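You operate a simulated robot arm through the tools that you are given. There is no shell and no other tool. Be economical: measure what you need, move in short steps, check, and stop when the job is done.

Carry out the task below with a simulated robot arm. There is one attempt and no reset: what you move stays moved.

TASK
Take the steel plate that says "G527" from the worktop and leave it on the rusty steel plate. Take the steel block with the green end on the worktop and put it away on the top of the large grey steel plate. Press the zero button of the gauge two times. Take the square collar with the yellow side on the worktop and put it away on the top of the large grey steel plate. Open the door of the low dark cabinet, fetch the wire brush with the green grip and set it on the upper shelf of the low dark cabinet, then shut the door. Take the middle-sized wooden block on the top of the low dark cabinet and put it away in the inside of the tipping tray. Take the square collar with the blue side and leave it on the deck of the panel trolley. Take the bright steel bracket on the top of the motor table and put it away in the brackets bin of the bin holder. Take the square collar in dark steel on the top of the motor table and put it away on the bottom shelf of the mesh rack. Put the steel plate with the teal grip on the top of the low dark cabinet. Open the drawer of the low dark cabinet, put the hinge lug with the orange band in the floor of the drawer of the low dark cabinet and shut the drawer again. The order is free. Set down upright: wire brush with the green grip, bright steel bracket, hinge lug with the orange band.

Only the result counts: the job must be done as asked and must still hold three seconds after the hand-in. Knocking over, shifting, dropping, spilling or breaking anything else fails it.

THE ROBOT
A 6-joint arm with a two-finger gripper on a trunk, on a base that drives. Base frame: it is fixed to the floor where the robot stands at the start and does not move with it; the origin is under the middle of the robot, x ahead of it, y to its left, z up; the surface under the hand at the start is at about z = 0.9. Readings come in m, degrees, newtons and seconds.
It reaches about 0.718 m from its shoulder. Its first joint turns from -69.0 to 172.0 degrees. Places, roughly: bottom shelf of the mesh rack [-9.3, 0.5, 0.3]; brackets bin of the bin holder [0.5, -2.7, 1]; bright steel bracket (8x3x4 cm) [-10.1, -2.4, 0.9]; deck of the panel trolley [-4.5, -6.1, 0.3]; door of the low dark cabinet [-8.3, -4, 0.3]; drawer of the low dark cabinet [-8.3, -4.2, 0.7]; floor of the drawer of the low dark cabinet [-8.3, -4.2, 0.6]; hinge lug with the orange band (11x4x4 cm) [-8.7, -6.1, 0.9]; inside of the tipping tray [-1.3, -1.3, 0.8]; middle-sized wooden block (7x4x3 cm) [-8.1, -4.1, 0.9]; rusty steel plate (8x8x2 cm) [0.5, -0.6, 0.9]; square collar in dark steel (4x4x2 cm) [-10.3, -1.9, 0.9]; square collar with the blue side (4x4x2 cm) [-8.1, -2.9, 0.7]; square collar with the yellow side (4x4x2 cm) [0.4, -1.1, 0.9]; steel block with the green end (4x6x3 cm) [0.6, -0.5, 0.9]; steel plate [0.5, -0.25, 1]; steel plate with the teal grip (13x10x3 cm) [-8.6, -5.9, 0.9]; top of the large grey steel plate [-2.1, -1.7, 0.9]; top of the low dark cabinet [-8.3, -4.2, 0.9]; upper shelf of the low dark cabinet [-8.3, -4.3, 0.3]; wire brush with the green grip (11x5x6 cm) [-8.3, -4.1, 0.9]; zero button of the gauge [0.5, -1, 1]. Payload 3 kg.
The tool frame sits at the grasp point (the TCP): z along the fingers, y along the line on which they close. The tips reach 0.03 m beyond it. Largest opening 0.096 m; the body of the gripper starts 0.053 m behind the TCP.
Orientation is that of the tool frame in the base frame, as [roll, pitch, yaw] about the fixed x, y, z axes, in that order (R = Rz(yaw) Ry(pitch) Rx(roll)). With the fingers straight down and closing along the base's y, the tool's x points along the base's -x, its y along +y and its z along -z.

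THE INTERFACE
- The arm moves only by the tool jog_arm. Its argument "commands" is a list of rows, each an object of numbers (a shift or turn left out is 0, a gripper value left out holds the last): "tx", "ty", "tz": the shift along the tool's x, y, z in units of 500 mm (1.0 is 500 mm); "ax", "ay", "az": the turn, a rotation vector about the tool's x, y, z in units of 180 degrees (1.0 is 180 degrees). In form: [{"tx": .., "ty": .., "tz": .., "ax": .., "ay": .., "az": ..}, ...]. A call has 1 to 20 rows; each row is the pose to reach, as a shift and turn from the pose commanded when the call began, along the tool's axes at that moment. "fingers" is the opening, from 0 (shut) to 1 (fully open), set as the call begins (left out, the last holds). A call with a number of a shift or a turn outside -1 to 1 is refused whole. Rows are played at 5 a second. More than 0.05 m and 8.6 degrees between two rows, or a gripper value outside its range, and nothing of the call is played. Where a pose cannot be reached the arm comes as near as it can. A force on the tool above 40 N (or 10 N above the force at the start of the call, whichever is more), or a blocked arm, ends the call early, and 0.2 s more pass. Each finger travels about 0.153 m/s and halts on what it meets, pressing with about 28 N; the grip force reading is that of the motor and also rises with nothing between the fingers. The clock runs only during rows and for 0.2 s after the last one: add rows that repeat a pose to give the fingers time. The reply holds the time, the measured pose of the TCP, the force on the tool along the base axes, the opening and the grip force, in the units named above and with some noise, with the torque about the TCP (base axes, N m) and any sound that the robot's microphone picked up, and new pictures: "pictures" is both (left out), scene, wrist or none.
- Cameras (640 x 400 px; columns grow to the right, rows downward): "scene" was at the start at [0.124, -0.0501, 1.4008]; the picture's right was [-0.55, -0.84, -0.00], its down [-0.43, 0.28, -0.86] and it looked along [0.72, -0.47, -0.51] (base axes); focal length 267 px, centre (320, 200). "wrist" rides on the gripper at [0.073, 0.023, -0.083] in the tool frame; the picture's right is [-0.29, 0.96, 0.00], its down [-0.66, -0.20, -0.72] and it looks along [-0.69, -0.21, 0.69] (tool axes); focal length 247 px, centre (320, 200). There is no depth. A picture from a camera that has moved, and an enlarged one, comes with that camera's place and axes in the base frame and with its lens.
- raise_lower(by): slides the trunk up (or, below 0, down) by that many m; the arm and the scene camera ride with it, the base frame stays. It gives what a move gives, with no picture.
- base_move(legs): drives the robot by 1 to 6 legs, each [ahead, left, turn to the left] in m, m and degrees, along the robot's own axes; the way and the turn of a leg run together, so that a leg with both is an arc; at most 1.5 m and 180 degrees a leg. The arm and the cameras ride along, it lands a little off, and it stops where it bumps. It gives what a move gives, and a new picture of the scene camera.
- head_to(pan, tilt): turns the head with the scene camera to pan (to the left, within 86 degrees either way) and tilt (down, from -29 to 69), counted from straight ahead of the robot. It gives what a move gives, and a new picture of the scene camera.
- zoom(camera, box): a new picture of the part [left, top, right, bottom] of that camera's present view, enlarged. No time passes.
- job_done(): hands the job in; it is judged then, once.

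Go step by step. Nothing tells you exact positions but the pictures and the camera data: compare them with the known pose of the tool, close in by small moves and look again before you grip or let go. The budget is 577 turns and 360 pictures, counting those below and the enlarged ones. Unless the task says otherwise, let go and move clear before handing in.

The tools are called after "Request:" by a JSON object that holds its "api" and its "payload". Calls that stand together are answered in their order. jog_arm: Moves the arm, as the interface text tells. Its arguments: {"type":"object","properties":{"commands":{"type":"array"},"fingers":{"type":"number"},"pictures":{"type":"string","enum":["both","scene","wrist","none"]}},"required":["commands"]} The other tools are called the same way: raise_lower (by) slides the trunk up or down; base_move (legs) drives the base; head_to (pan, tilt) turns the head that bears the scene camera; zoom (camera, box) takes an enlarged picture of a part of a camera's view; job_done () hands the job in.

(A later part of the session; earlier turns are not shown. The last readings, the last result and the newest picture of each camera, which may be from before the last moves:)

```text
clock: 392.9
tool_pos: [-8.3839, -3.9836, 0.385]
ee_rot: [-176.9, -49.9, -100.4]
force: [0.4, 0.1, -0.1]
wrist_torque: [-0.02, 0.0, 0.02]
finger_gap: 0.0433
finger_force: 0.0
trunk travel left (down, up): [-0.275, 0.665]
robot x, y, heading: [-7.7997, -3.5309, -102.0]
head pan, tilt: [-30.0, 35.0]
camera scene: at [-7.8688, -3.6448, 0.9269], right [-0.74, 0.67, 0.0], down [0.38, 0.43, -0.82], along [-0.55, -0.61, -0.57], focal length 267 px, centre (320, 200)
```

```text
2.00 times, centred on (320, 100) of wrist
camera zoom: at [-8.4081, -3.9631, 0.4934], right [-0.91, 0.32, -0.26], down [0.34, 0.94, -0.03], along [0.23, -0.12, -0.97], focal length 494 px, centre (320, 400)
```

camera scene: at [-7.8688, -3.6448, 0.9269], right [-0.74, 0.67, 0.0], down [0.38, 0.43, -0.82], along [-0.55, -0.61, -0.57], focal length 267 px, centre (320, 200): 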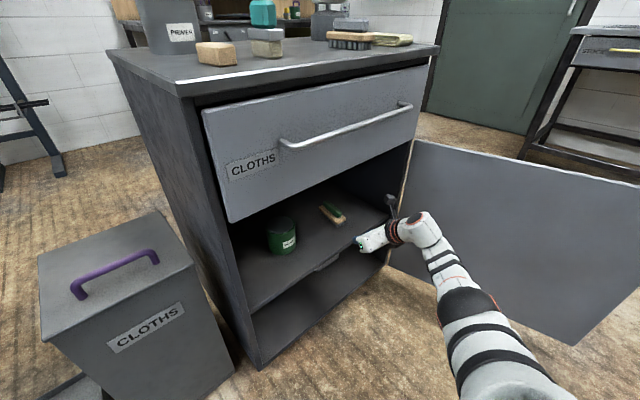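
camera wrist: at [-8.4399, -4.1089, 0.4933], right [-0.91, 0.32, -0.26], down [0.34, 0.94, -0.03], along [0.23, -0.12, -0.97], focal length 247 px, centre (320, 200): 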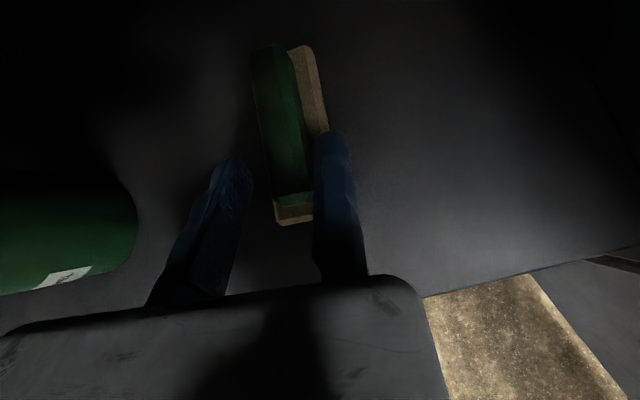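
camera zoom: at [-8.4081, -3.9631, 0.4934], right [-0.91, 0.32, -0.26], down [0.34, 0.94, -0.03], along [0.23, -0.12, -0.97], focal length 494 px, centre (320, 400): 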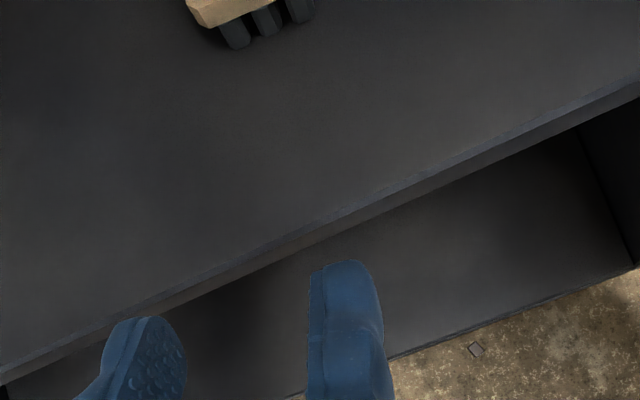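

The brush stands upright on the upper shelf. Now to close the door: back out, raise, straighten the hand and turn it +90°.

Request:
{"api": "base_move", "payload": {"legs": [[-0.15, 0, 0]]}}

Request:
{"api": "raise_lower", "payload": {"by": 0.4}}

Request:
{"api": "jog_arm", "payload": {"commands": [{"ay": -0.046}, {"ay": -0.092}, {"ay": -0.138}, {"ay": -0.184}, {"ay": -0.23}, {"ay": -0.277}], "fingers": 0, "pictures": "none"}}

Request:
{"api": "jog_arm", "payload": {"commands": [{"az": -0.046}, {"az": -0.092}, {"az": -0.138}, {"az": -0.184}, {"az": -0.23}, {"az": -0.276}, {"az": -0.322}, {"az": -0.368}, {"az": -0.414}, {"az": -0.46}, {"az": -0.5}], "pictures": "none"}}

```text
clock: 394.3
tool_pos: [-8.3527, -3.8364, 0.3842]
ee_rot: [-177.0, -49.9, -100.3]
force: [-0.9, -0.9, -0.7]
wrist_torque: [0.01, -0.01, 0.0]
finger_gap: 0.0429
finger_force: 0.1
trunk travel left (down, up): [-0.275, 0.665]
robot x, y, heading: [-7.7633, -3.384, -102.1]
head pan, tilt: [-30.0, 35.0]
camera scene: at [-7.8374, -3.4985, 0.9269], right [-0.74, 0.67, 0.0], down [0.38, 0.43, -0.82], along [-0.55, -0.61, -0.57], focal length 267 px, centre (320, 200)
```

scene: 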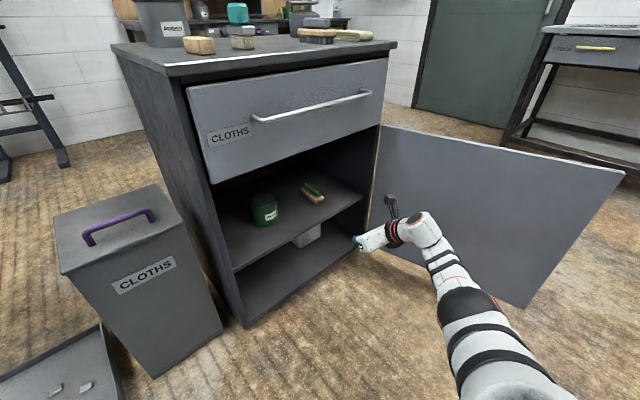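

```text
clock: 398.1
tool_pos: [-8.3514, -3.8371, 0.785]
ee_rot: [-176.9, -50.0, -100.5]
force: [-0.1, 0.6, 1.1]
wrist_torque: [-0.03, 0.01, -0.01]
finger_gap: 0.0433
finger_force: 0.0
trunk travel left (down, up): [-0.675, 0.265]
robot x, y, heading: [-7.7675, -3.3827, -102.1]
head pan, tilt: [-30.0, 35.0]
```

```text
clock: 399.5
tool_pos: [-8.2966, -3.7662, 0.7896]
ee_rot: [-178.0, -4.2, -98.4]
force: [0.6, 0.5, 0.0]
wrist_torque: [-0.06, 0.01, 0.04]
finger_gap: 0.0001
finger_force: 28.2
out of reach, approached as far as the arm can: row 2, 3, 4, 5, 6
trunk travel left (down, up): [-0.675, 0.265]
robot x, y, heading: [-7.7652, -3.3851, -102.0]
head pan, tilt: [-30.0, 35.0]
```

```text
clock: 401.9
tool_pos: [-8.295, -3.7686, 0.7891]
ee_rot: [175.8, -2.0, -8.1]
force: [-0.2, 0.6, 0.3]
wrist_torque: [0.02, 0.0, 0.05]
finger_gap: 0.0
finger_force: 27.8
trunk travel left (down, up): [-0.675, 0.265]
robot x, y, heading: [-7.7675, -3.3825, -101.7]
head pan, tilt: [-30.0, 35.0]
```

Request:
{"api": "jog_arm", "payload": {"commands": [{"ax": 0.0233, "ay": -0.011}], "pictures": "none"}}

Request:
{"api": "base_move", "payload": {"legs": [[0, 0, -33.2], [0.348, -0.147, 0]]}}

```text
clock: 402.3
tool_pos: [-8.2958, -3.77, 0.7889]
ee_rot: [-180.0, -0.2, -8.2]
force: [0.9, 0.5, -0.3]
wrist_torque: [-0.02, -0.04, 0.01]
finger_gap: 0.0001
finger_force: 28.3
trunk travel left (down, up): [-0.675, 0.265]
robot x, y, heading: [-7.7649, -3.3817, -101.8]
head pan, tilt: [-30.0, 35.0]
```

```text
clock: 406.3
tool_pos: [-8.7675, -3.5581, 0.789]
ee_rot: [180.0, -0.1, -41.5]
force: [-0.2, -0.3, 1.2]
wrist_torque: [0.0, -0.01, -0.03]
finger_gap: 0.0001
finger_force: 28.1
trunk travel left (down, up): [-0.675, 0.265]
robot x, y, heading: [-8.1143, -3.5229, -134.9]
head pan, tilt: [-30.0, 35.0]
camera scene: at [-8.236, -3.5817, 1.3269], right [-0.26, 0.97, 0.0], down [0.55, 0.15, -0.82], along [-0.79, -0.21, -0.57], focal length 267 px, centre (320, 200)
```

scene: 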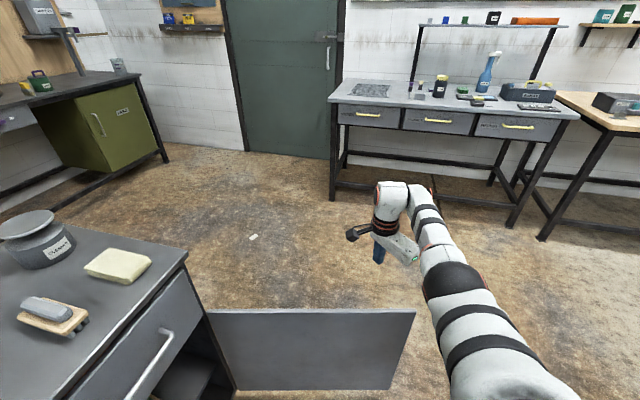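

The hand is outside the door, which stands at ~105°. Lowering and pushing it shut along its arc.

Request:
{"api": "raise_lower", "payload": {"by": -0.16}}

Request:
{"api": "base_move", "payload": {"legs": [[-0.245, 0.158, 4.9]]}}

```text
clock: 408.1
tool_pos: [-8.7676, -3.557, 0.6296]
ee_rot: [179.9, 0.0, -41.4]
force: [-0.7, -0.2, 0.2]
wrist_torque: [-0.02, 0.04, -0.02]
finger_gap: 0.0
finger_force: 28.1
trunk travel left (down, up): [-0.515, 0.425]
robot x, y, heading: [-8.1109, -3.5232, -135.3]
head pan, tilt: [-30.0, 35.0]
```

```text
clock: 410.1
tool_pos: [-8.4811, -3.5404, 0.6284]
ee_rot: [179.8, -0.1, -36.5]
force: [-0.1, -0.1, -0.1]
wrist_torque: [-0.02, 0.0, 0.0]
finger_gap: 0.0
finger_force: 28.0
trunk travel left (down, up): [-0.515, 0.425]
robot x, y, heading: [-7.8302, -3.4503, -130.4]
head pan, tilt: [-30.0, 35.0]
camera scene: at [-7.9478, -3.52, 1.167], right [-0.34, 0.94, 0.0], down [0.54, 0.19, -0.82], along [-0.77, -0.28, -0.57], focal length 267 px, centre (320, 200)
```

scene: 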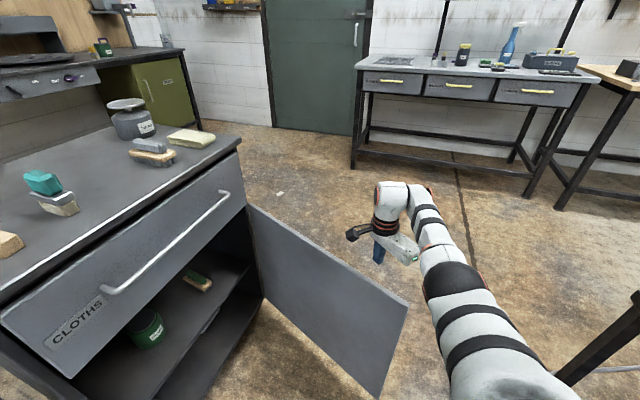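

Good, the door is closing (now ~70°). Continuing with the remaining arc legs.

Request:
{"api": "base_move", "payload": {"legs": [[-0.133, 0.112, 10], [0.002, 0.112, 10]]}}

Request:
{"api": "base_move", "payload": {"legs": [[0.067, 0.007, 10]]}}

```text
clock: 412.4
tool_pos: [-8.1423, -3.7648, 0.6295]
ee_rot: [-179.9, 0.0, -16.3]
force: [0.6, 0.4, 0.5]
wrist_torque: [0.05, 0.03, 0.01]
finger_gap: 0.0001
finger_force: 27.2
trunk travel left (down, up): [-0.515, 0.425]
robot x, y, heading: [-7.5635, -3.4565, -110.3]
head pan, tilt: [-30.0, 35.0]
camera scene: at [-7.6491, -3.5605, 1.167], right [-0.64, 0.77, 0.0], down [0.44, 0.37, -0.82], along [-0.63, -0.53, -0.57], focal length 267 px, centre (320, 200)
```

scene: 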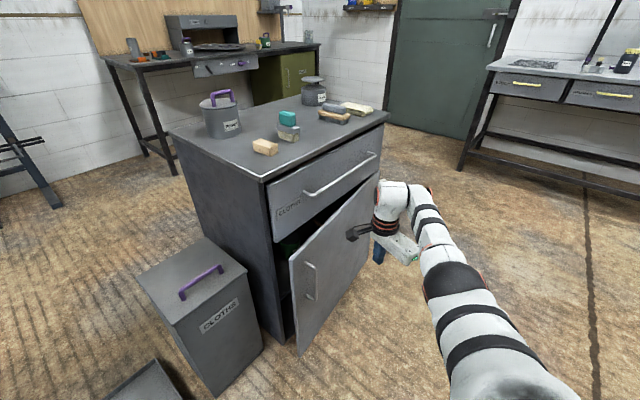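

```text
clock: 413.5
tool_pos: [-8.0904, -3.9259, 0.6289]
ee_rot: [-180.0, -0.2, -6.2]
force: [0.5, -0.6, -0.8]
wrist_torque: [-0.02, 0.0, 0.04]
finger_gap: 0.0
finger_force: 27.8
trunk travel left (down, up): [-0.515, 0.425]
robot x, y, heading: [-7.5753, -3.5233, -99.8]
head pan, tilt: [-30.0, 35.0]
camera scene: at [-7.6414, -3.6405, 1.1668], right [-0.77, 0.64, 0.0], down [0.37, 0.44, -0.82], along [-0.53, -0.63, -0.57], focal length 267 px, centre (320, 200)
```

scene: 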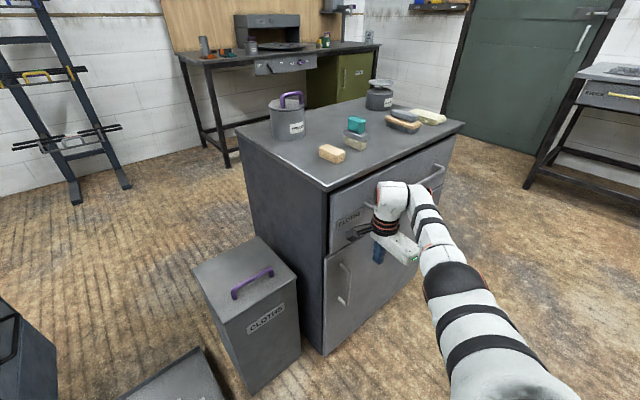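

Almost shut. I'll shift 3.5 cm left (to avoid the drawer handle) and press the door closed.

Request:
{"api": "base_move", "payload": {"legs": [[0, 0.035, 0], [0.035, 0, 0]]}}

Request:
{"api": "base_move", "payload": {"legs": [[0.025, 0, 0]]}}

```text
clock: 414.9
tool_pos: [-8.0627, -3.9617, 0.6275]
ee_rot: [-179.3, -0.5, -5.6]
force: [0.4, 0.4, 0.0]
wrist_torque: [0.0, 0.02, 0.0]
finger_gap: 0.0002
finger_force: 27.7
trunk travel left (down, up): [-0.515, 0.425]
robot x, y, heading: [-7.5447, -3.5646, -100.4]
head pan, tilt: [-30.0, 35.0]
stopped in leg 2: the force on the tool passed its limit at 60 N (the readings are from after the stop); the commanded pose is now the measured one
camera scene: at [-7.6136, -3.6789, 1.1669], right [-0.77, 0.64, 0.0], down [0.37, 0.44, -0.82], along [-0.53, -0.63, -0.57], focal length 267 px, centre (320, 200)
```

scene: 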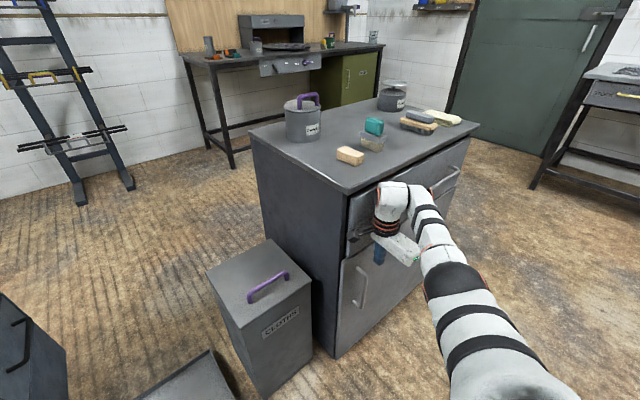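

```text
clock: 415.7
tool_pos: [-8.0614, -3.9628, 0.6293]
ee_rot: [-178.4, -0.7, -5.1]
force: [8.1, 11.4, 7.8]
wrist_torque: [-1.24, 0.18, 1.14]
finger_gap: 0.0001
finger_force: 27.6
trunk travel left (down, up): [-0.515, 0.425]
robot x, y, heading: [-7.5497, -3.5689, -100.3]
head pan, tilt: [-30.0, 35.0]
stopped in leg 1: the force on the tool passed its limit at 59 N (the readings are from after the stop); the commanded pose is now the measured one
camera scene: at [-7.6124, -3.6831, 1.1676], right [-0.76, 0.65, 0.0], down [0.37, 0.43, -0.82], along [-0.53, -0.63, -0.57], focal length 267 px, centre (320, 200)
```

scene: 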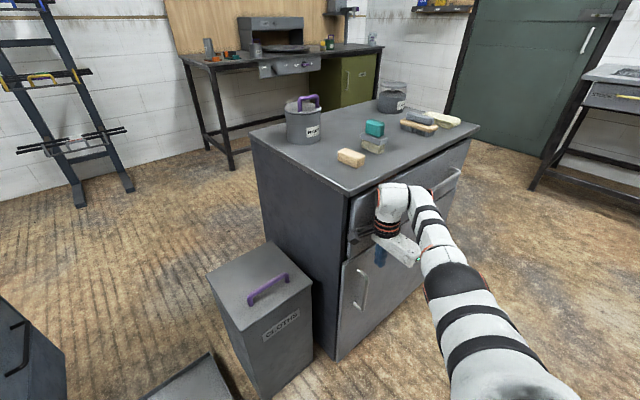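

Request:
{"api": "zoom", "payload": {"camera": "scene", "box": [320, 160, 480, 360]}}

Request:
{"api": "zoom", "payload": {"camera": "wrist", "box": [0, 0, 639, 399]}}

```text
2.00 times, centred on (400, 260) of scene
camera zoom: at [-7.6124, -3.6831, 1.1676], right [-0.76, 0.65, 0.0], down [0.37, 0.43, -0.82], along [-0.53, -0.63, -0.57], focal length 534 px, centre (160, 80)
```

zoom: 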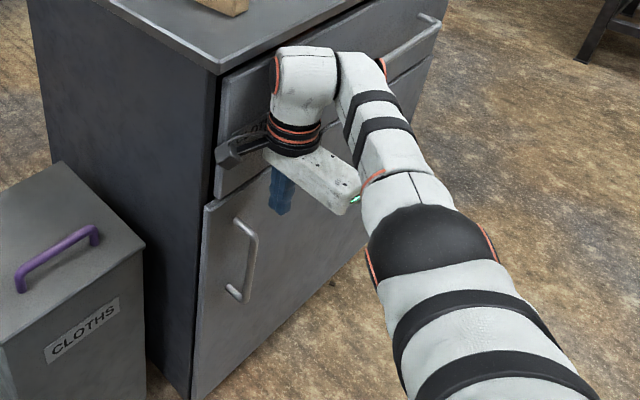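

```text
1.00 times, centred on (320, 200) of wrist (not enlarged: the box is as wide or as high as the picture)
camera zoom: at [-7.9938, -3.9928, 0.7116], right [-0.38, -0.93, -0.03], down [-0.65, 0.24, 0.72], along [-0.66, 0.29, -0.69], focal length 247 px, centre (320, 200)
```

zoom: 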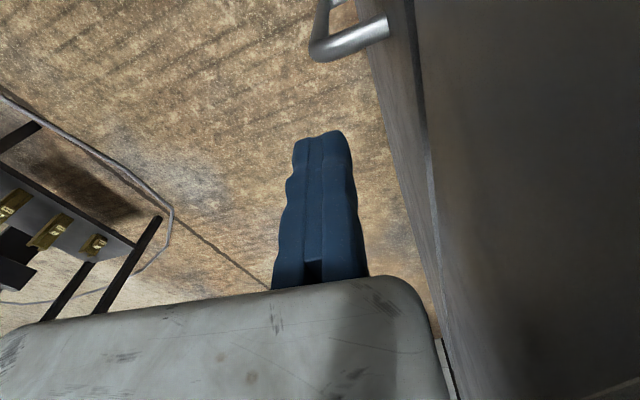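

The wrist camera touched the drawer front before the fingers reached the door. I'll back off, turn the hand back with a 55° tilt, and press the door shut with the fingertips.

Request:
{"api": "base_move", "payload": {"legs": [[-0.15, 0, 0]]}}

Request:
{"api": "jog_arm", "payload": {"commands": [{"az": 0.046}, {"az": 0.092}, {"az": 0.138}, {"az": 0.184}, {"az": 0.23}, {"az": 0.276}, {"az": 0.322}, {"az": 0.368}, {"az": 0.414}, {"az": 0.46}, {"az": 0.5}], "pictures": "none"}}

Request:
{"api": "jog_arm", "payload": {"commands": [{"ay": 0.046}, {"ay": 0.092}, {"ay": 0.138}, {"ay": 0.184}, {"ay": 0.23}, {"ay": 0.276}, {"ay": 0.305}], "pictures": "none"}}

Request:
{"api": "raise_lower", "payload": {"by": -0.12}}

```text
clock: 417.1
tool_pos: [-8.0363, -3.8173, 0.6257]
ee_rot: [-178.4, -0.7, -5.2]
force: [0.4, 0.5, 0.0]
wrist_torque: [0.01, -0.01, 0.01]
finger_gap: 0.0001
finger_force: 28.3
trunk travel left (down, up): [-0.515, 0.425]
robot x, y, heading: [-7.5207, -3.4215, -100.3]
head pan, tilt: [-30.0, 35.0]
camera scene: at [-7.5884, -3.539, 1.167], right [-0.76, 0.65, 0.0], down [0.37, 0.44, -0.82], along [-0.53, -0.63, -0.57], focal length 267 px, centre (320, 200)
```

scene: 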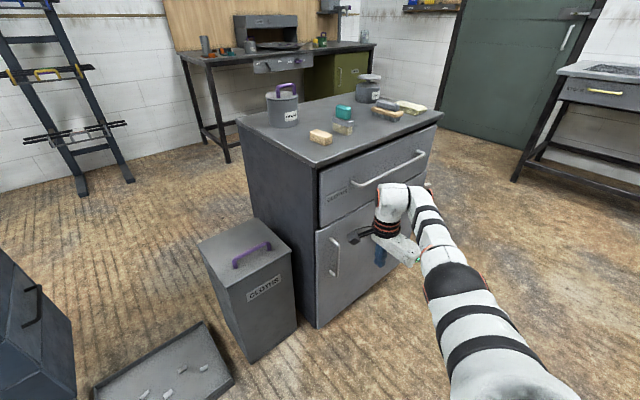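

```text
clock: 419.5
tool_pos: [-8.0377, -3.8172, 0.6261]
ee_rot: [-179.3, 1.7, -95.3]
force: [-0.3, -0.1, -0.9]
wrist_torque: [0.01, -0.01, 0.0]
finger_gap: 0.0
finger_force: 28.0
trunk travel left (down, up): [-0.515, 0.425]
robot x, y, heading: [-7.5193, -3.4233, -100.3]
head pan, tilt: [-30.0, 35.0]
```

```text
clock: 421.1
tool_pos: [-8.0376, -3.8184, 0.6259]
ee_rot: [-178.8, -53.3, -96.1]
force: [-0.2, 0.5, -0.3]
wrist_torque: [-0.01, 0.02, 0.0]
finger_gap: 0.0002
finger_force: 27.9
trunk travel left (down, up): [-0.515, 0.425]
robot x, y, heading: [-7.522, -3.4241, -100.5]
head pan, tilt: [-30.0, 35.0]
```

```text
clock: 422.6
tool_pos: [-8.0376, -3.8181, 0.5048]
ee_rot: [-178.9, -53.2, -96.1]
force: [-0.4, 0.0, -0.3]
wrist_torque: [0.06, -0.02, -0.02]
finger_gap: 0.0
finger_force: 28.0
trunk travel left (down, up): [-0.395, 0.545]
robot x, y, heading: [-7.5222, -3.4232, -100.3]
head pan, tilt: [-30.0, 35.0]
```

Request:
{"api": "base_move", "payload": {"legs": [[0, -0.07, 0], [0.15, 0, 0]]}}

Request:
{"api": "base_move", "payload": {"legs": [[0.04, 0, 0]]}}

```text
clock: 424.6
tool_pos: [-8.1313, -3.9541, 0.5046]
ee_rot: [-178.8, -53.2, -96.1]
force: [-0.3, 0.1, 0.1]
wrist_torque: [-0.01, 0.0, 0.03]
finger_gap: 0.0
finger_force: 28.3
trunk travel left (down, up): [-0.395, 0.545]
robot x, y, heading: [-7.6193, -3.5562, -100.1]
head pan, tilt: [-30.0, 35.0]
camera scene: at [-7.6837, -3.6762, 1.0469], right [-0.76, 0.65, 0.0], down [0.37, 0.44, -0.82], along [-0.53, -0.63, -0.57], focal length 267 px, centre (320, 200)
```

scene: 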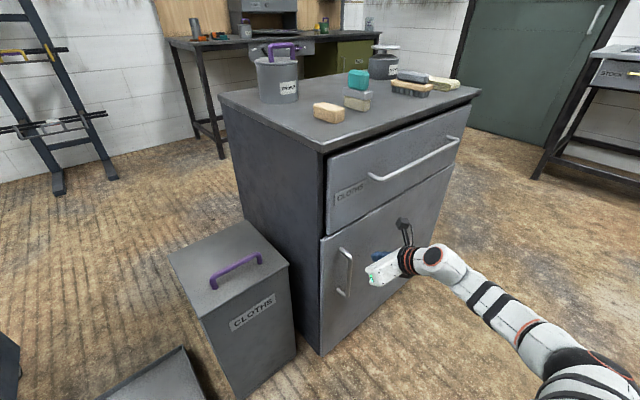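

```text
clock: 425.5
tool_pos: [-8.1393, -3.9781, 0.5031]
ee_rot: [-178.6, -52.6, -96.0]
force: [0.4, -0.3, -0.1]
wrist_torque: [-0.02, 0.02, -0.01]
finger_gap: 0.0002
finger_force: 27.9
trunk travel left (down, up): [-0.395, 0.545]
robot x, y, heading: [-7.6205, -3.5892, -100.4]
head pan, tilt: [-30.0, 35.0]
stopped in leg 1: the force on the tool passed its limit at 94 N (the readings are from after the stop); the commanded pose is now the measured one
camera scene: at [-7.6892, -3.705, 1.0469], right [-0.76, 0.65, 0.0], down [0.37, 0.44, -0.82], along [-0.53, -0.62, -0.57], focal length 267 px, centre (320, 200)
```

scene: 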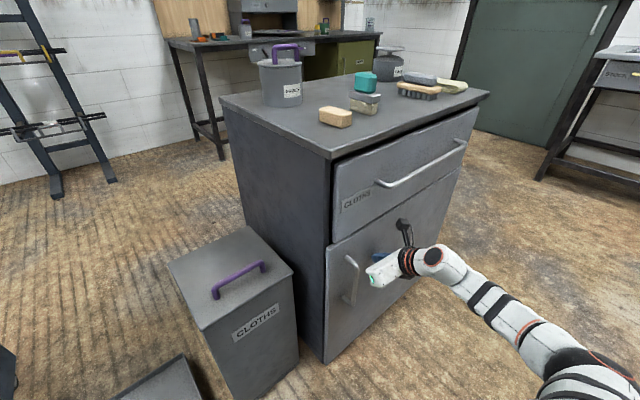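

The door is shut. Next the drawer: I'll back off, set the hand so one finger goes above/behind the horizontal handle (turn +90°, tilt 60° forward).

Request:
{"api": "base_move", "payload": {"legs": [[-0.25, 0, 0]]}}

Request:
{"api": "raise_lower", "payload": {"by": 0.26}}

Request:
{"api": "jog_arm", "payload": {"commands": [{"ay": -0.046}, {"ay": -0.092}, {"ay": -0.138}, {"ay": -0.184}, {"ay": -0.23}, {"ay": -0.276}, {"ay": -0.293}], "pictures": "none"}}

Request:
{"api": "jog_arm", "payload": {"commands": [{"az": -0.046}, {"az": -0.092}, {"az": -0.138}, {"az": -0.184}, {"az": -0.23}, {"az": -0.276}, {"az": -0.322}, {"az": -0.368}, {"az": -0.414}, {"az": -0.46}, {"az": -0.5}], "pictures": "none"}}

Request:
{"api": "jog_arm", "payload": {"commands": [{"ax": -0.046}, {"ax": -0.092}, {"ax": -0.138}, {"ax": -0.184}, {"ax": -0.23}, {"ax": -0.276}, {"ax": -0.32}, {"ax": -0.333}], "fingers": 0.5}}

```text
clock: 427.3
tool_pos: [-8.0937, -3.7319, 0.5026]
ee_rot: [-178.5, -52.6, -96.2]
force: [-0.3, 0.3, 0.3]
wrist_torque: [-0.03, 0.04, 0.01]
finger_gap: 0.0
finger_force: 27.9
trunk travel left (down, up): [-0.395, 0.545]
robot x, y, heading: [-7.5785, -3.3395, -100.4]
head pan, tilt: [-30.0, 35.0]
camera scene: at [-7.6443, -3.4591, 1.047], right [-0.76, 0.65, 0.0], down [0.37, 0.44, -0.82], along [-0.53, -0.62, -0.57], focal length 267 px, centre (320, 200)
```

scene: 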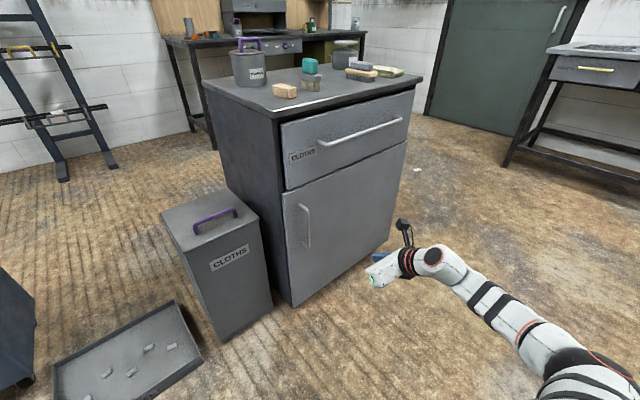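

```text
clock: 430.0
tool_pos: [-8.0937, -3.7313, 0.7623]
ee_rot: [-178.6, -52.7, -96.1]
force: [0.6, 0.0, 0.5]
wrist_torque: [-0.01, 0.0, 0.0]
finger_gap: 0.0
finger_force: 27.8
trunk travel left (down, up): [-0.655, 0.285]
robot x, y, heading: [-7.5772, -3.3432, -100.6]
head pan, tilt: [-30.0, 35.0]
```

```text
clock: 431.6
tool_pos: [-8.0928, -3.7315, 0.763]
ee_rot: [-179.1, 0.3, -95.0]
force: [0.6, -0.3, -0.3]
wrist_torque: [-0.03, 0.01, -0.01]
finger_gap: 0.0001
finger_force: 28.1
trunk travel left (down, up): [-0.655, 0.285]
robot x, y, heading: [-7.5761, -3.341, -100.2]
head pan, tilt: [-30.0, 35.0]
```

```text
clock: 434.0
tool_pos: [-8.0937, -3.7319, 0.7624]
ee_rot: [-179.9, -0.8, -4.9]
force: [-0.2, -1.3, 0.6]
wrist_torque: [0.03, 0.03, 0.0]
finger_gap: 0.0
finger_force: 27.7
trunk travel left (down, up): [-0.655, 0.285]
robot x, y, heading: [-7.5762, -3.3406, -100.0]
head pan, tilt: [-30.0, 35.0]
```

```text
clock: 435.8
tool_pos: [-8.0936, -3.7315, 0.7633]
ee_rot: [120.2, -0.8, -5.0]
force: [-0.6, 0.5, 0.1]
wrist_torque: [-0.02, 0.0, -0.01]
finger_gap: 0.048
finger_force: 0.1
trunk travel left (down, up): [-0.655, 0.285]
robot x, y, heading: [-7.5782, -3.343, -100.4]
head pan, tilt: [-30.0, 35.0]
camera scene: at [-7.6445, -3.4595, 1.3069], right [-0.76, 0.65, 0.0], down [0.37, 0.44, -0.82], along [-0.53, -0.62, -0.57], focal length 267 px, centre (320, 200)
camera wrist: at [-8.0174, -3.6786, 0.825], right [-0.35, -0.45, 0.82], down [-0.6, 0.78, 0.18], along [-0.73, -0.43, -0.54], focal length 247 px, centre (320, 200)
```

scene: 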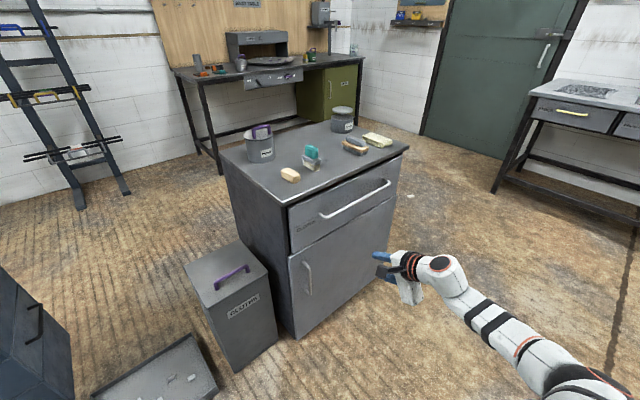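
wrist: 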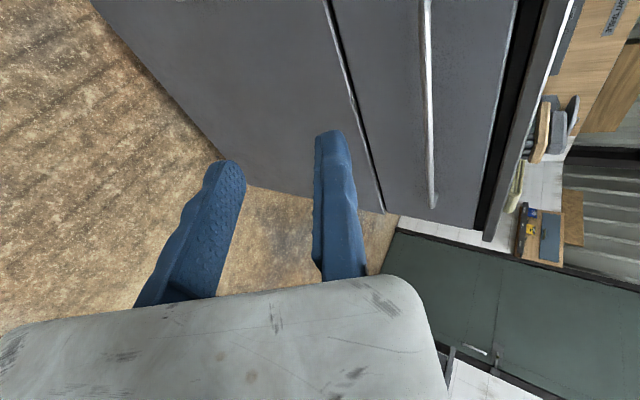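

The pinch orientation is reached. Aligning to heading -90° in front of the drawer handle's middle at the right height.

Request:
{"api": "base_move", "payload": {"legs": [[0, 0, 10.4], [0.082, -0.255, 0]]}}

Request:
{"api": "raise_lower", "payload": {"by": 0.018}}

Request:
{"api": "zoom", "payload": {"camera": "wrist", "box": [0, 0, 639, 399]}}

Request:
{"api": "zoom", "payload": {"camera": "scene", "box": [240, 120, 480, 320]}}

```text
clock: 438.4
tool_pos: [-8.2672, -3.9034, 0.7631]
ee_rot: [120.2, -0.9, 5.5]
force: [0.2, 0.9, -0.6]
wrist_torque: [-0.01, 0.01, 0.0]
finger_gap: 0.048
finger_force: 0.1
trunk travel left (down, up): [-0.655, 0.285]
robot x, y, heading: [-7.8299, -3.4257, -89.8]
head pan, tilt: [-30.0, 35.0]
camera scene: at [-7.877, -3.5516, 1.3069], right [-0.87, 0.5, 0.0], down [0.29, 0.5, -0.82], along [-0.41, -0.71, -0.57], focal length 267 px, centre (320, 200)
```

scene: 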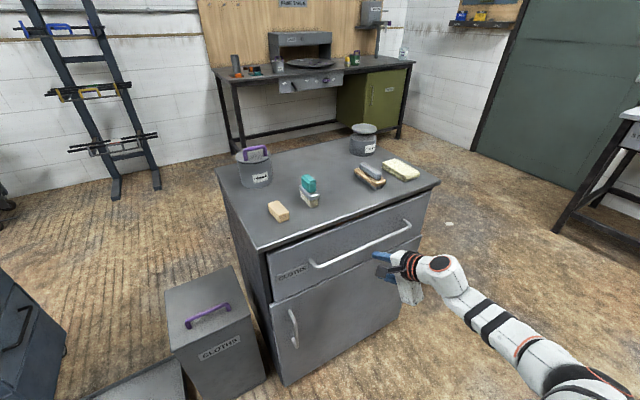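

```text
clock: 439.0
tool_pos: [-8.2676, -3.9033, 0.7803]
ee_rot: [120.2, -0.7, 5.5]
force: [0.1, -0.9, -0.1]
wrist_torque: [0.02, 0.0, 0.0]
finger_gap: 0.0479
finger_force: 0.0
trunk travel left (down, up): [-0.673, 0.267]
robot x, y, heading: [-7.8315, -3.4262, -89.8]
head pan, tilt: [-30.0, 35.0]
```

```text
1.00 times, centred on (320, 200) of wrist (not enlarged: the box is as wide or as high as the picture)
camera zoom: at [-8.2026, -3.8358, 0.8431], right [-0.26, -0.51, 0.82], down [-0.73, 0.66, 0.18], along [-0.63, -0.55, -0.54], focal length 247 px, centre (320, 200)
```

zoom: 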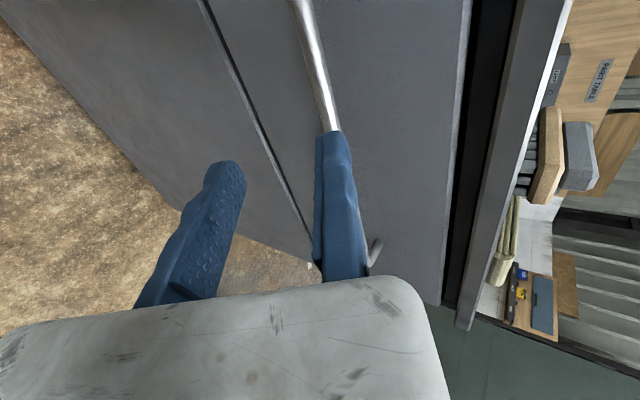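

```text
2.00 times, centred on (360, 220) of scene
camera zoom: at [-7.8768, -3.5516, 1.325], right [-0.87, 0.5, 0.0], down [0.29, 0.5, -0.82], along [-0.41, -0.71, -0.57], focal length 534 px, centre (240, 160)
```

zoom: 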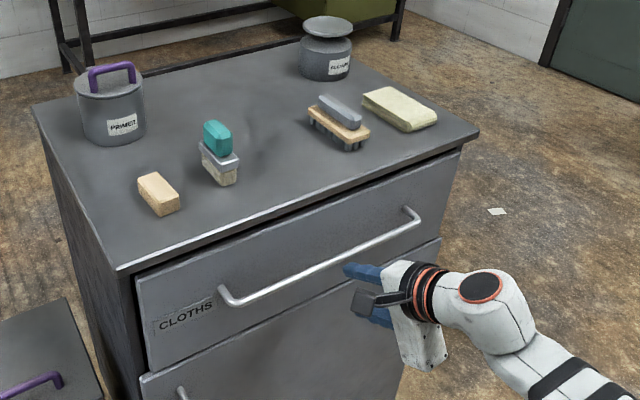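

Request:
{"api": "base_move", "payload": {"legs": [[0.045, 0, 0]]}}

Request:
{"api": "zoom", "payload": {"camera": "wrist", "box": [120, 0, 520, 260]}}

Request:
{"api": "zoom", "payload": {"camera": "scene", "box": [300, 200, 440, 320]}}

```text
clock: 439.9
tool_pos: [-8.2684, -3.9485, 0.7807]
ee_rot: [120.2, -0.9, 5.4]
force: [-0.1, -0.5, -0.2]
wrist_torque: [0.02, 0.0, -0.03]
finger_gap: 0.048
finger_force: 0.0
trunk travel left (down, up): [-0.673, 0.267]
robot x, y, heading: [-7.8311, -3.4717, -90.0]
head pan, tilt: [-30.0, 35.0]
camera scene: at [-7.8763, -3.5978, 1.3248], right [-0.87, 0.5, 0.0], down [0.29, 0.5, -0.82], along [-0.41, -0.71, -0.57], focal length 267 px, centre (320, 200)
```

scene: 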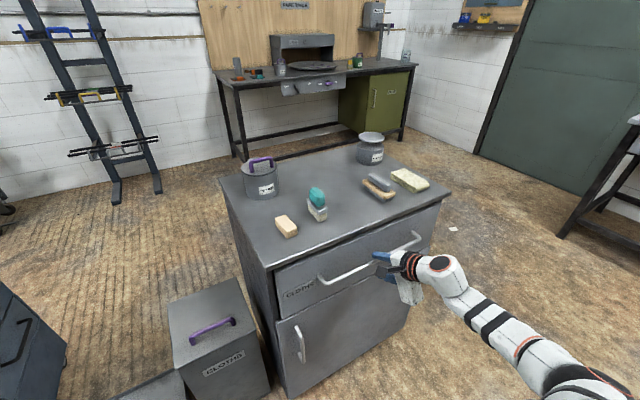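

```text
1.54 times, centred on (320, 130) of wrist
camera zoom: at [-8.2025, -3.8815, 0.8428], right [-0.26, -0.51, 0.82], down [-0.73, 0.66, 0.18], along [-0.63, -0.55, -0.54], focal length 380 px, centre (320, 308)
```

zoom: 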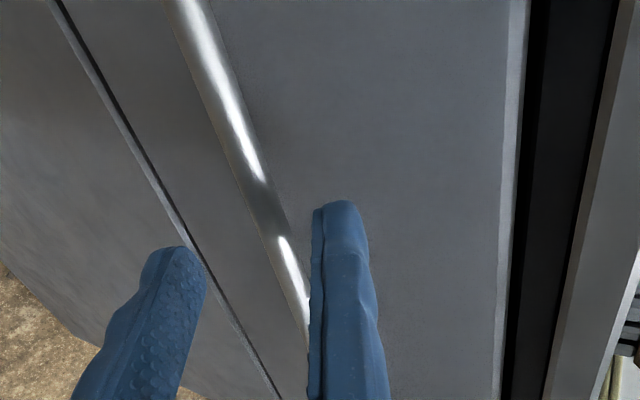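

```text
3.33 times, centred on (370, 260) of scene
camera zoom: at [-7.8763, -3.5978, 1.3248], right [-0.87, 0.5, 0.0], down [0.29, 0.5, -0.82], along [-0.41, -0.71, -0.57], focal length 891 px, centre (153, 0)
```

zoom: 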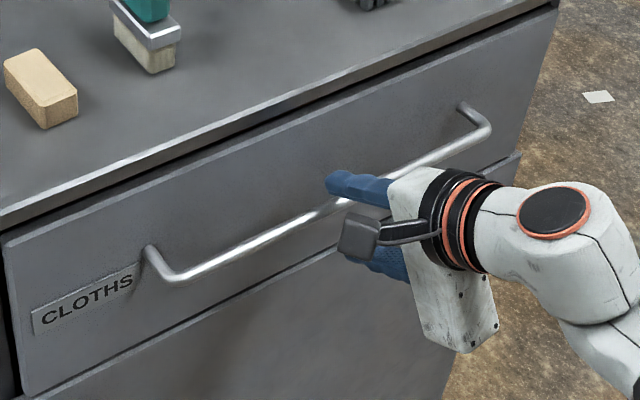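

Request:
{"api": "base_move", "payload": {"legs": [[0.018, 0, 0]]}}

Request:
{"api": "jog_arm", "payload": {"commands": [{}, {}, {}, {}], "fingers": 0, "pictures": "wrist"}}

```text
clock: 440.7
tool_pos: [-8.2686, -3.966, 0.7815]
ee_rot: [120.2, -0.8, 5.4]
force: [0.6, 0.6, 0.2]
wrist_torque: [-0.02, -0.02, 0.0]
finger_gap: 0.0482
finger_force: 0.1
trunk travel left (down, up): [-0.673, 0.267]
robot x, y, heading: [-7.8268, -3.4867, -89.9]
head pan, tilt: [-30.0, 35.0]
camera scene: at [-7.8762, -3.6141, 1.325], right [-0.87, 0.5, 0.0], down [0.29, 0.5, -0.82], along [-0.41, -0.71, -0.57], focal length 267 px, centre (320, 200)
```

scene: 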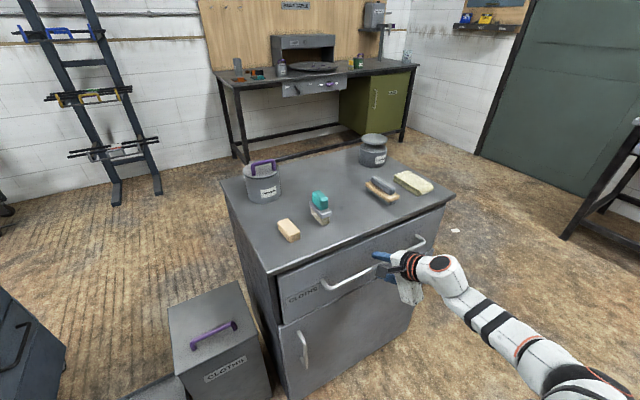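

```text
clock: 441.7
tool_pos: [-8.2691, -3.9655, 0.7793]
ee_rot: [120.3, -1.0, 5.5]
force: [10.2, 15.2, -24.6]
wrist_torque: [0.66, -0.64, -0.1]
finger_gap: 0.0317
finger_force: 28.0
trunk travel left (down, up): [-0.673, 0.267]
robot x, y, heading: [-7.8291, -3.4839, -89.9]
head pan, tilt: [-30.0, 35.0]
camera wrist: at [-8.2031, -3.8986, 0.8416], right [-0.26, -0.51, 0.82], down [-0.73, 0.66, 0.18], along [-0.63, -0.55, -0.54], focal length 247 px, centre (320, 200)
```

wrist: 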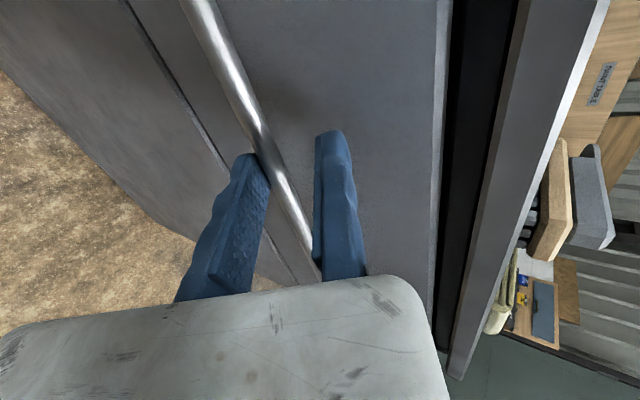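

Request:
{"api": "jog_arm", "payload": {"commands": [{"ty": -0.012}, {"ty": -0.024}, {"ty": -0.034}, {"ty": -0.034}], "pictures": "wrist"}}

```text
clock: 442.7
tool_pos: [-8.2695, -3.957, 0.7653]
ee_rot: [120.3, -0.9, 5.6]
force: [12.9, 14.0, -24.2]
wrist_torque: [0.64, -0.55, 0.05]
finger_gap: 0.0151
finger_force: 28.2
trunk travel left (down, up): [-0.673, 0.267]
robot x, y, heading: [-7.8327, -3.4878, -89.9]
head pan, tilt: [-30.0, 35.0]
camera wrist: at [-8.2039, -3.8902, 0.8272], right [-0.26, -0.51, 0.82], down [-0.73, 0.66, 0.18], along [-0.63, -0.55, -0.54], focal length 247 px, centre (320, 200)
```

wrist: 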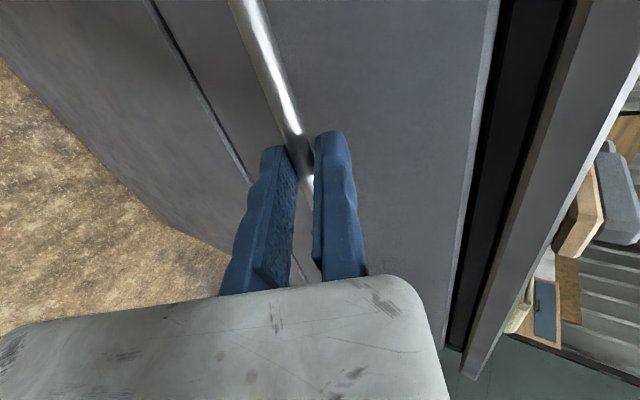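

Request:
{"api": "jog_arm", "payload": {"commands": [{"ty": -0.006}, {"ty": -0.008}], "pictures": "none"}}

Request:
{"api": "base_move", "payload": {"legs": [[-0.1, 0, 0]]}}

```text
clock: 443.3
tool_pos: [-8.2691, -3.9551, 0.7629]
ee_rot: [120.2, -0.8, 5.4]
force: [9.7, 10.3, -21.0]
wrist_torque: [0.47, -1.04, 0.24]
finger_gap: 0.0121
finger_force: 44.7
trunk travel left (down, up): [-0.673, 0.267]
robot x, y, heading: [-7.8361, -3.4855, -89.9]
head pan, tilt: [-30.0, 35.0]
```

```text
clock: 444.4
tool_pos: [-8.2694, -3.8555, 0.7628]
ee_rot: [120.3, -0.9, 5.4]
force: [9.1, -1.6, -10.8]
wrist_torque: [0.15, -1.03, -0.07]
finger_gap: 0.0123
finger_force: 45.2
trunk travel left (down, up): [-0.673, 0.267]
robot x, y, heading: [-7.832, -3.3888, -90.0]
head pan, tilt: [-30.0, 35.0]
camera scene: at [-7.877, -3.5162, 1.3247], right [-0.87, 0.5, 0.0], down [0.29, 0.5, -0.82], along [-0.41, -0.71, -0.58], focal length 267 px, centre (320, 200)
```

scene: 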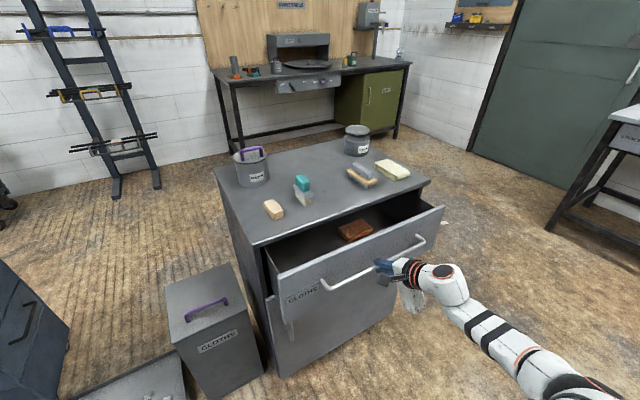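

The drawer opens. Pulling another 12 cm.

Request:
{"api": "base_move", "payload": {"legs": [[-0.13, 0, 0]]}}

Request:
{"api": "zoom", "payload": {"camera": "scene", "box": [200, 120, 460, 380]}}

```text
clock: 445.7
tool_pos: [-8.2693, -3.7235, 0.7625]
ee_rot: [120.1, -0.9, 5.5]
force: [6.5, 0.3, -9.9]
wrist_torque: [0.21, -0.92, -0.26]
finger_gap: 0.0121
finger_force: 45.2
trunk travel left (down, up): [-0.673, 0.267]
robot x, y, heading: [-7.8293, -3.255, -89.8]
head pan, tilt: [-30.0, 35.0]
camera scene: at [-7.8774, -3.3848, 1.3247], right [-0.87, 0.5, 0.0], down [0.29, 0.5, -0.82], along [-0.41, -0.71, -0.57], focal length 267 px, centre (320, 200)
```

scene: 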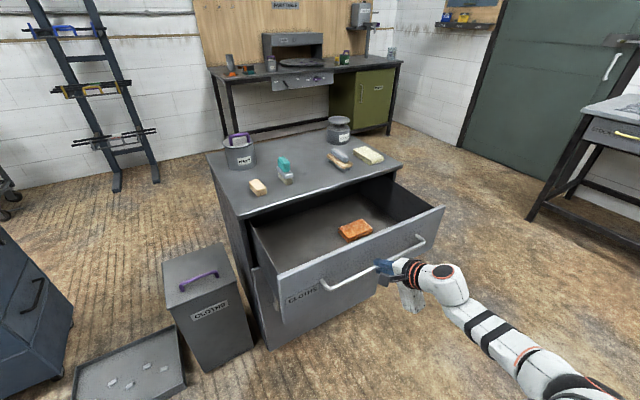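

```text
1.54 times, centred on (330, 250) of scene
camera zoom: at [-7.8774, -3.3848, 1.3247], right [-0.87, 0.5, 0.0], down [0.29, 0.5, -0.82], along [-0.41, -0.71, -0.57], focal length 411 px, centre (305, 123)
```

zoom: 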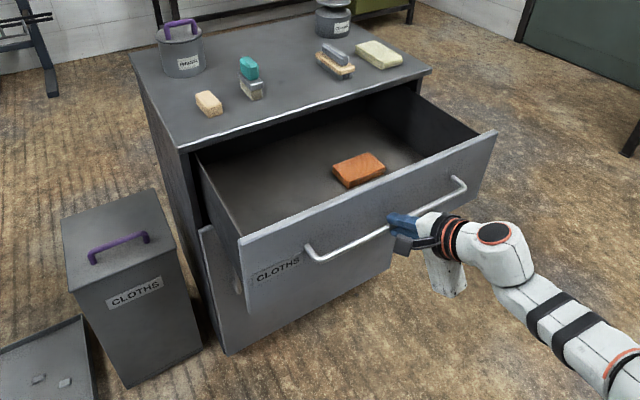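

The drawer is open ~0.23 m (an orange-brown sponge inside). The door seems slightly ajar—I'll re-press it at the end. Releasing the handle and restoring the hand.

Request:
{"api": "jog_arm", "payload": {"commands": [{}, {}, {"ty": 0.012}, {"ty": 0.012}], "fingers": 0.5, "pictures": "wrist"}}

Request:
{"api": "base_move", "payload": {"legs": [[-0.08, 0, 0]]}}

Request:
{"api": "raise_lower", "payload": {"by": 0.2}}

Request:
{"api": "jog_arm", "payload": {"commands": [{"ax": 0.046}, {"ax": 0.092}, {"ax": 0.138}, {"ax": 0.184}, {"ax": 0.23}, {"ax": 0.276}, {"ax": 0.32}, {"ax": 0.333}], "pictures": "none"}}

```text
clock: 446.7
tool_pos: [-8.2682, -3.7255, 0.7679]
ee_rot: [120.3, -0.9, 5.6]
force: [-0.7, -0.1, -0.4]
wrist_torque: [-0.02, 0.01, 0.03]
finger_gap: 0.0481
finger_force: 0.0
trunk travel left (down, up): [-0.673, 0.267]
robot x, y, heading: [-7.8337, -3.2515, -89.9]
head pan, tilt: [-30.0, 35.0]
camera wrist: at [-8.2035, -3.6591, 0.8307], right [-0.26, -0.51, 0.82], down [-0.73, 0.66, 0.18], along [-0.63, -0.55, -0.54], focal length 247 px, centre (320, 200)
```

wrist: 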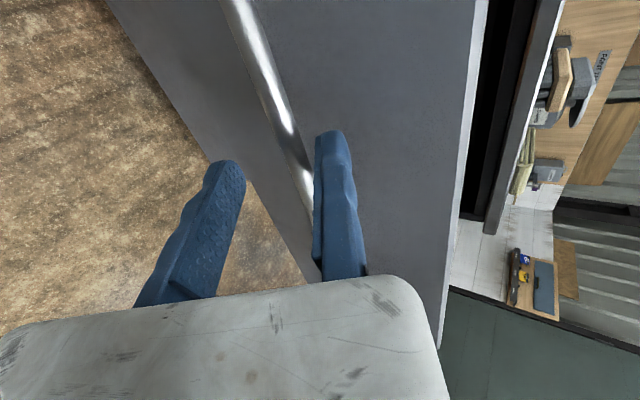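

```text
clock: 447.8
tool_pos: [-8.2684, -3.6443, 0.7687]
ee_rot: [120.1, -0.9, 5.4]
force: [-0.2, 0.3, -0.3]
wrist_torque: [-0.03, 0.02, -0.03]
finger_gap: 0.0482
finger_force: 0.1
trunk travel left (down, up): [-0.673, 0.267]
robot x, y, heading: [-7.8345, -3.1767, -90.0]
head pan, tilt: [-30.0, 35.0]
camera scene: at [-7.877, -3.3018, 1.325], right [-0.87, 0.5, 0.0], down [0.29, 0.5, -0.82], along [-0.41, -0.71, -0.57], focal length 267 px, centre (320, 200)
```

scene: 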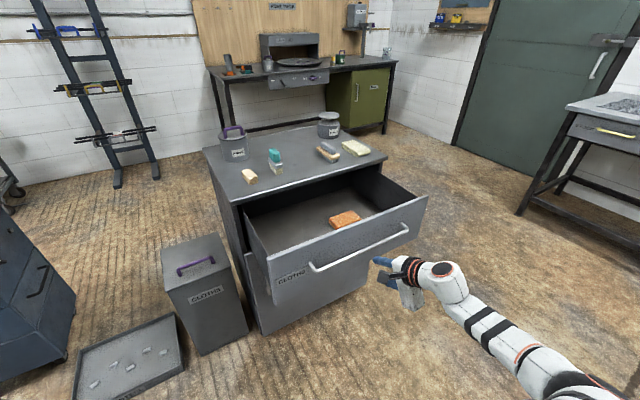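

```text
clock: 450.0
tool_pos: [-8.2679, -3.6453, 0.9687]
ee_rot: [120.3, -0.9, 5.5]
force: [0.9, 0.6, 0.1]
wrist_torque: [0.01, 0.01, 0.01]
finger_gap: 0.0482
finger_force: 0.0
trunk travel left (down, up): [-0.873, 0.067]
robot x, y, heading: [-7.8347, -3.1774, -89.9]
head pan, tilt: [-30.0, 35.0]
```

```text
clock: 451.8
tool_pos: [-8.2681, -3.6468, 0.9693]
ee_rot: [-179.8, -0.9, 5.6]
force: [0.1, 0.1, -0.5]
wrist_torque: [-0.02, 0.0, 0.01]
finger_gap: 0.048
finger_force: 0.1
trunk travel left (down, up): [-0.873, 0.067]
robot x, y, heading: [-7.8324, -3.173, -89.9]
head pan, tilt: [-30.0, 35.0]
```

Request:
{"api": "base_move", "payload": {"legs": [[0.15, 0, 0], [0, -1.4, 0], [1.4, 0, 0]]}}

Request:
{"api": "head_to", "payload": {"pan": 20, "tilt": 35}}

```text
clock: 466.3
tool_pos: [-9.6982, -5.1736, 0.9678]
ee_rot: [-179.9, -0.8, 4.4]
force: [-0.1, 0.1, 0.7]
wrist_torque: [0.03, 0.0, 0.01]
finger_gap: 0.048
finger_force: 0.1
trunk travel left (down, up): [-0.873, 0.067]
robot x, y, heading: [-9.2502, -4.7123, -90.9]
head pan, tilt: [-30.0, 35.0]
camera scene: at [-9.2984, -4.8385, 1.5249], right [-0.86, 0.52, 0.0], down [0.3, 0.49, -0.82], along [-0.42, -0.7, -0.57], focal length 267 px, centre (320, 200)
```

scene: 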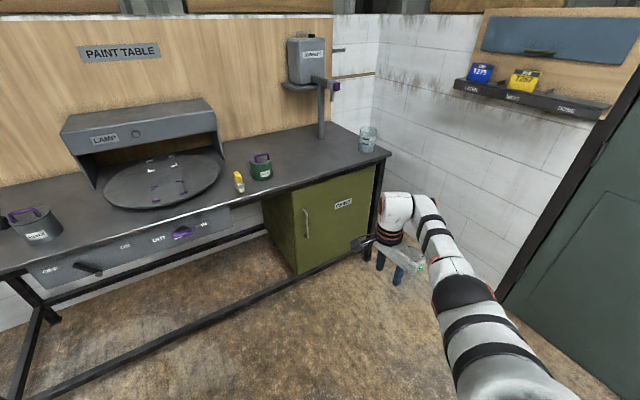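

```text
clock: 467.4
tool_pos: [-9.6967, -5.1742, 0.9686]
ee_rot: [-179.9, -0.9, 4.4]
force: [-0.1, 0.5, -0.3]
wrist_torque: [-0.01, -0.01, 0.0]
finger_gap: 0.0479
finger_force: 0.0
trunk travel left (down, up): [-0.873, 0.067]
robot x, y, heading: [-9.252, -4.7111, -91.3]
head pan, tilt: [20.0, 35.0]
camera scene: at [-9.2246, -4.8466, 1.5249], right [-0.95, -0.32, 0.0], down [-0.19, 0.54, -0.82], along [0.27, -0.78, -0.57], focal length 267 px, centre (320, 200)
```

scene: 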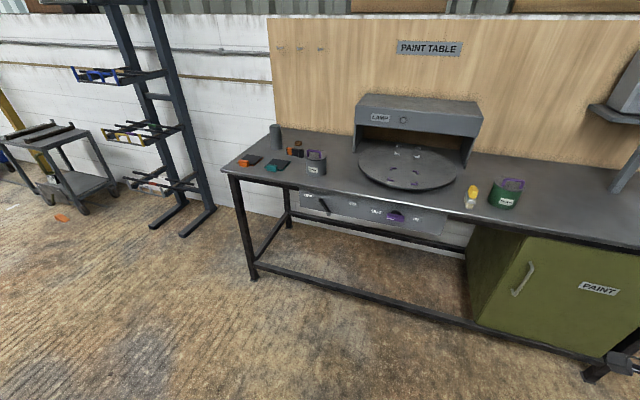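

Request:
{"api": "zoom", "payload": {"camera": "scene", "box": [220, 110, 340, 190]}}

```text
5.00 times, centred on (280, 150) of scene
camera zoom: at [-9.2246, -4.8466, 1.5249], right [-0.95, -0.32, 0.0], down [-0.19, 0.54, -0.82], along [0.27, -0.78, -0.57], focal length 1336 px, centre (520, 450)
```

zoom: 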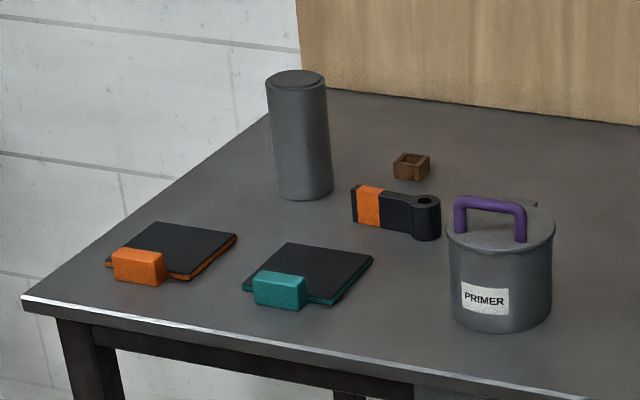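

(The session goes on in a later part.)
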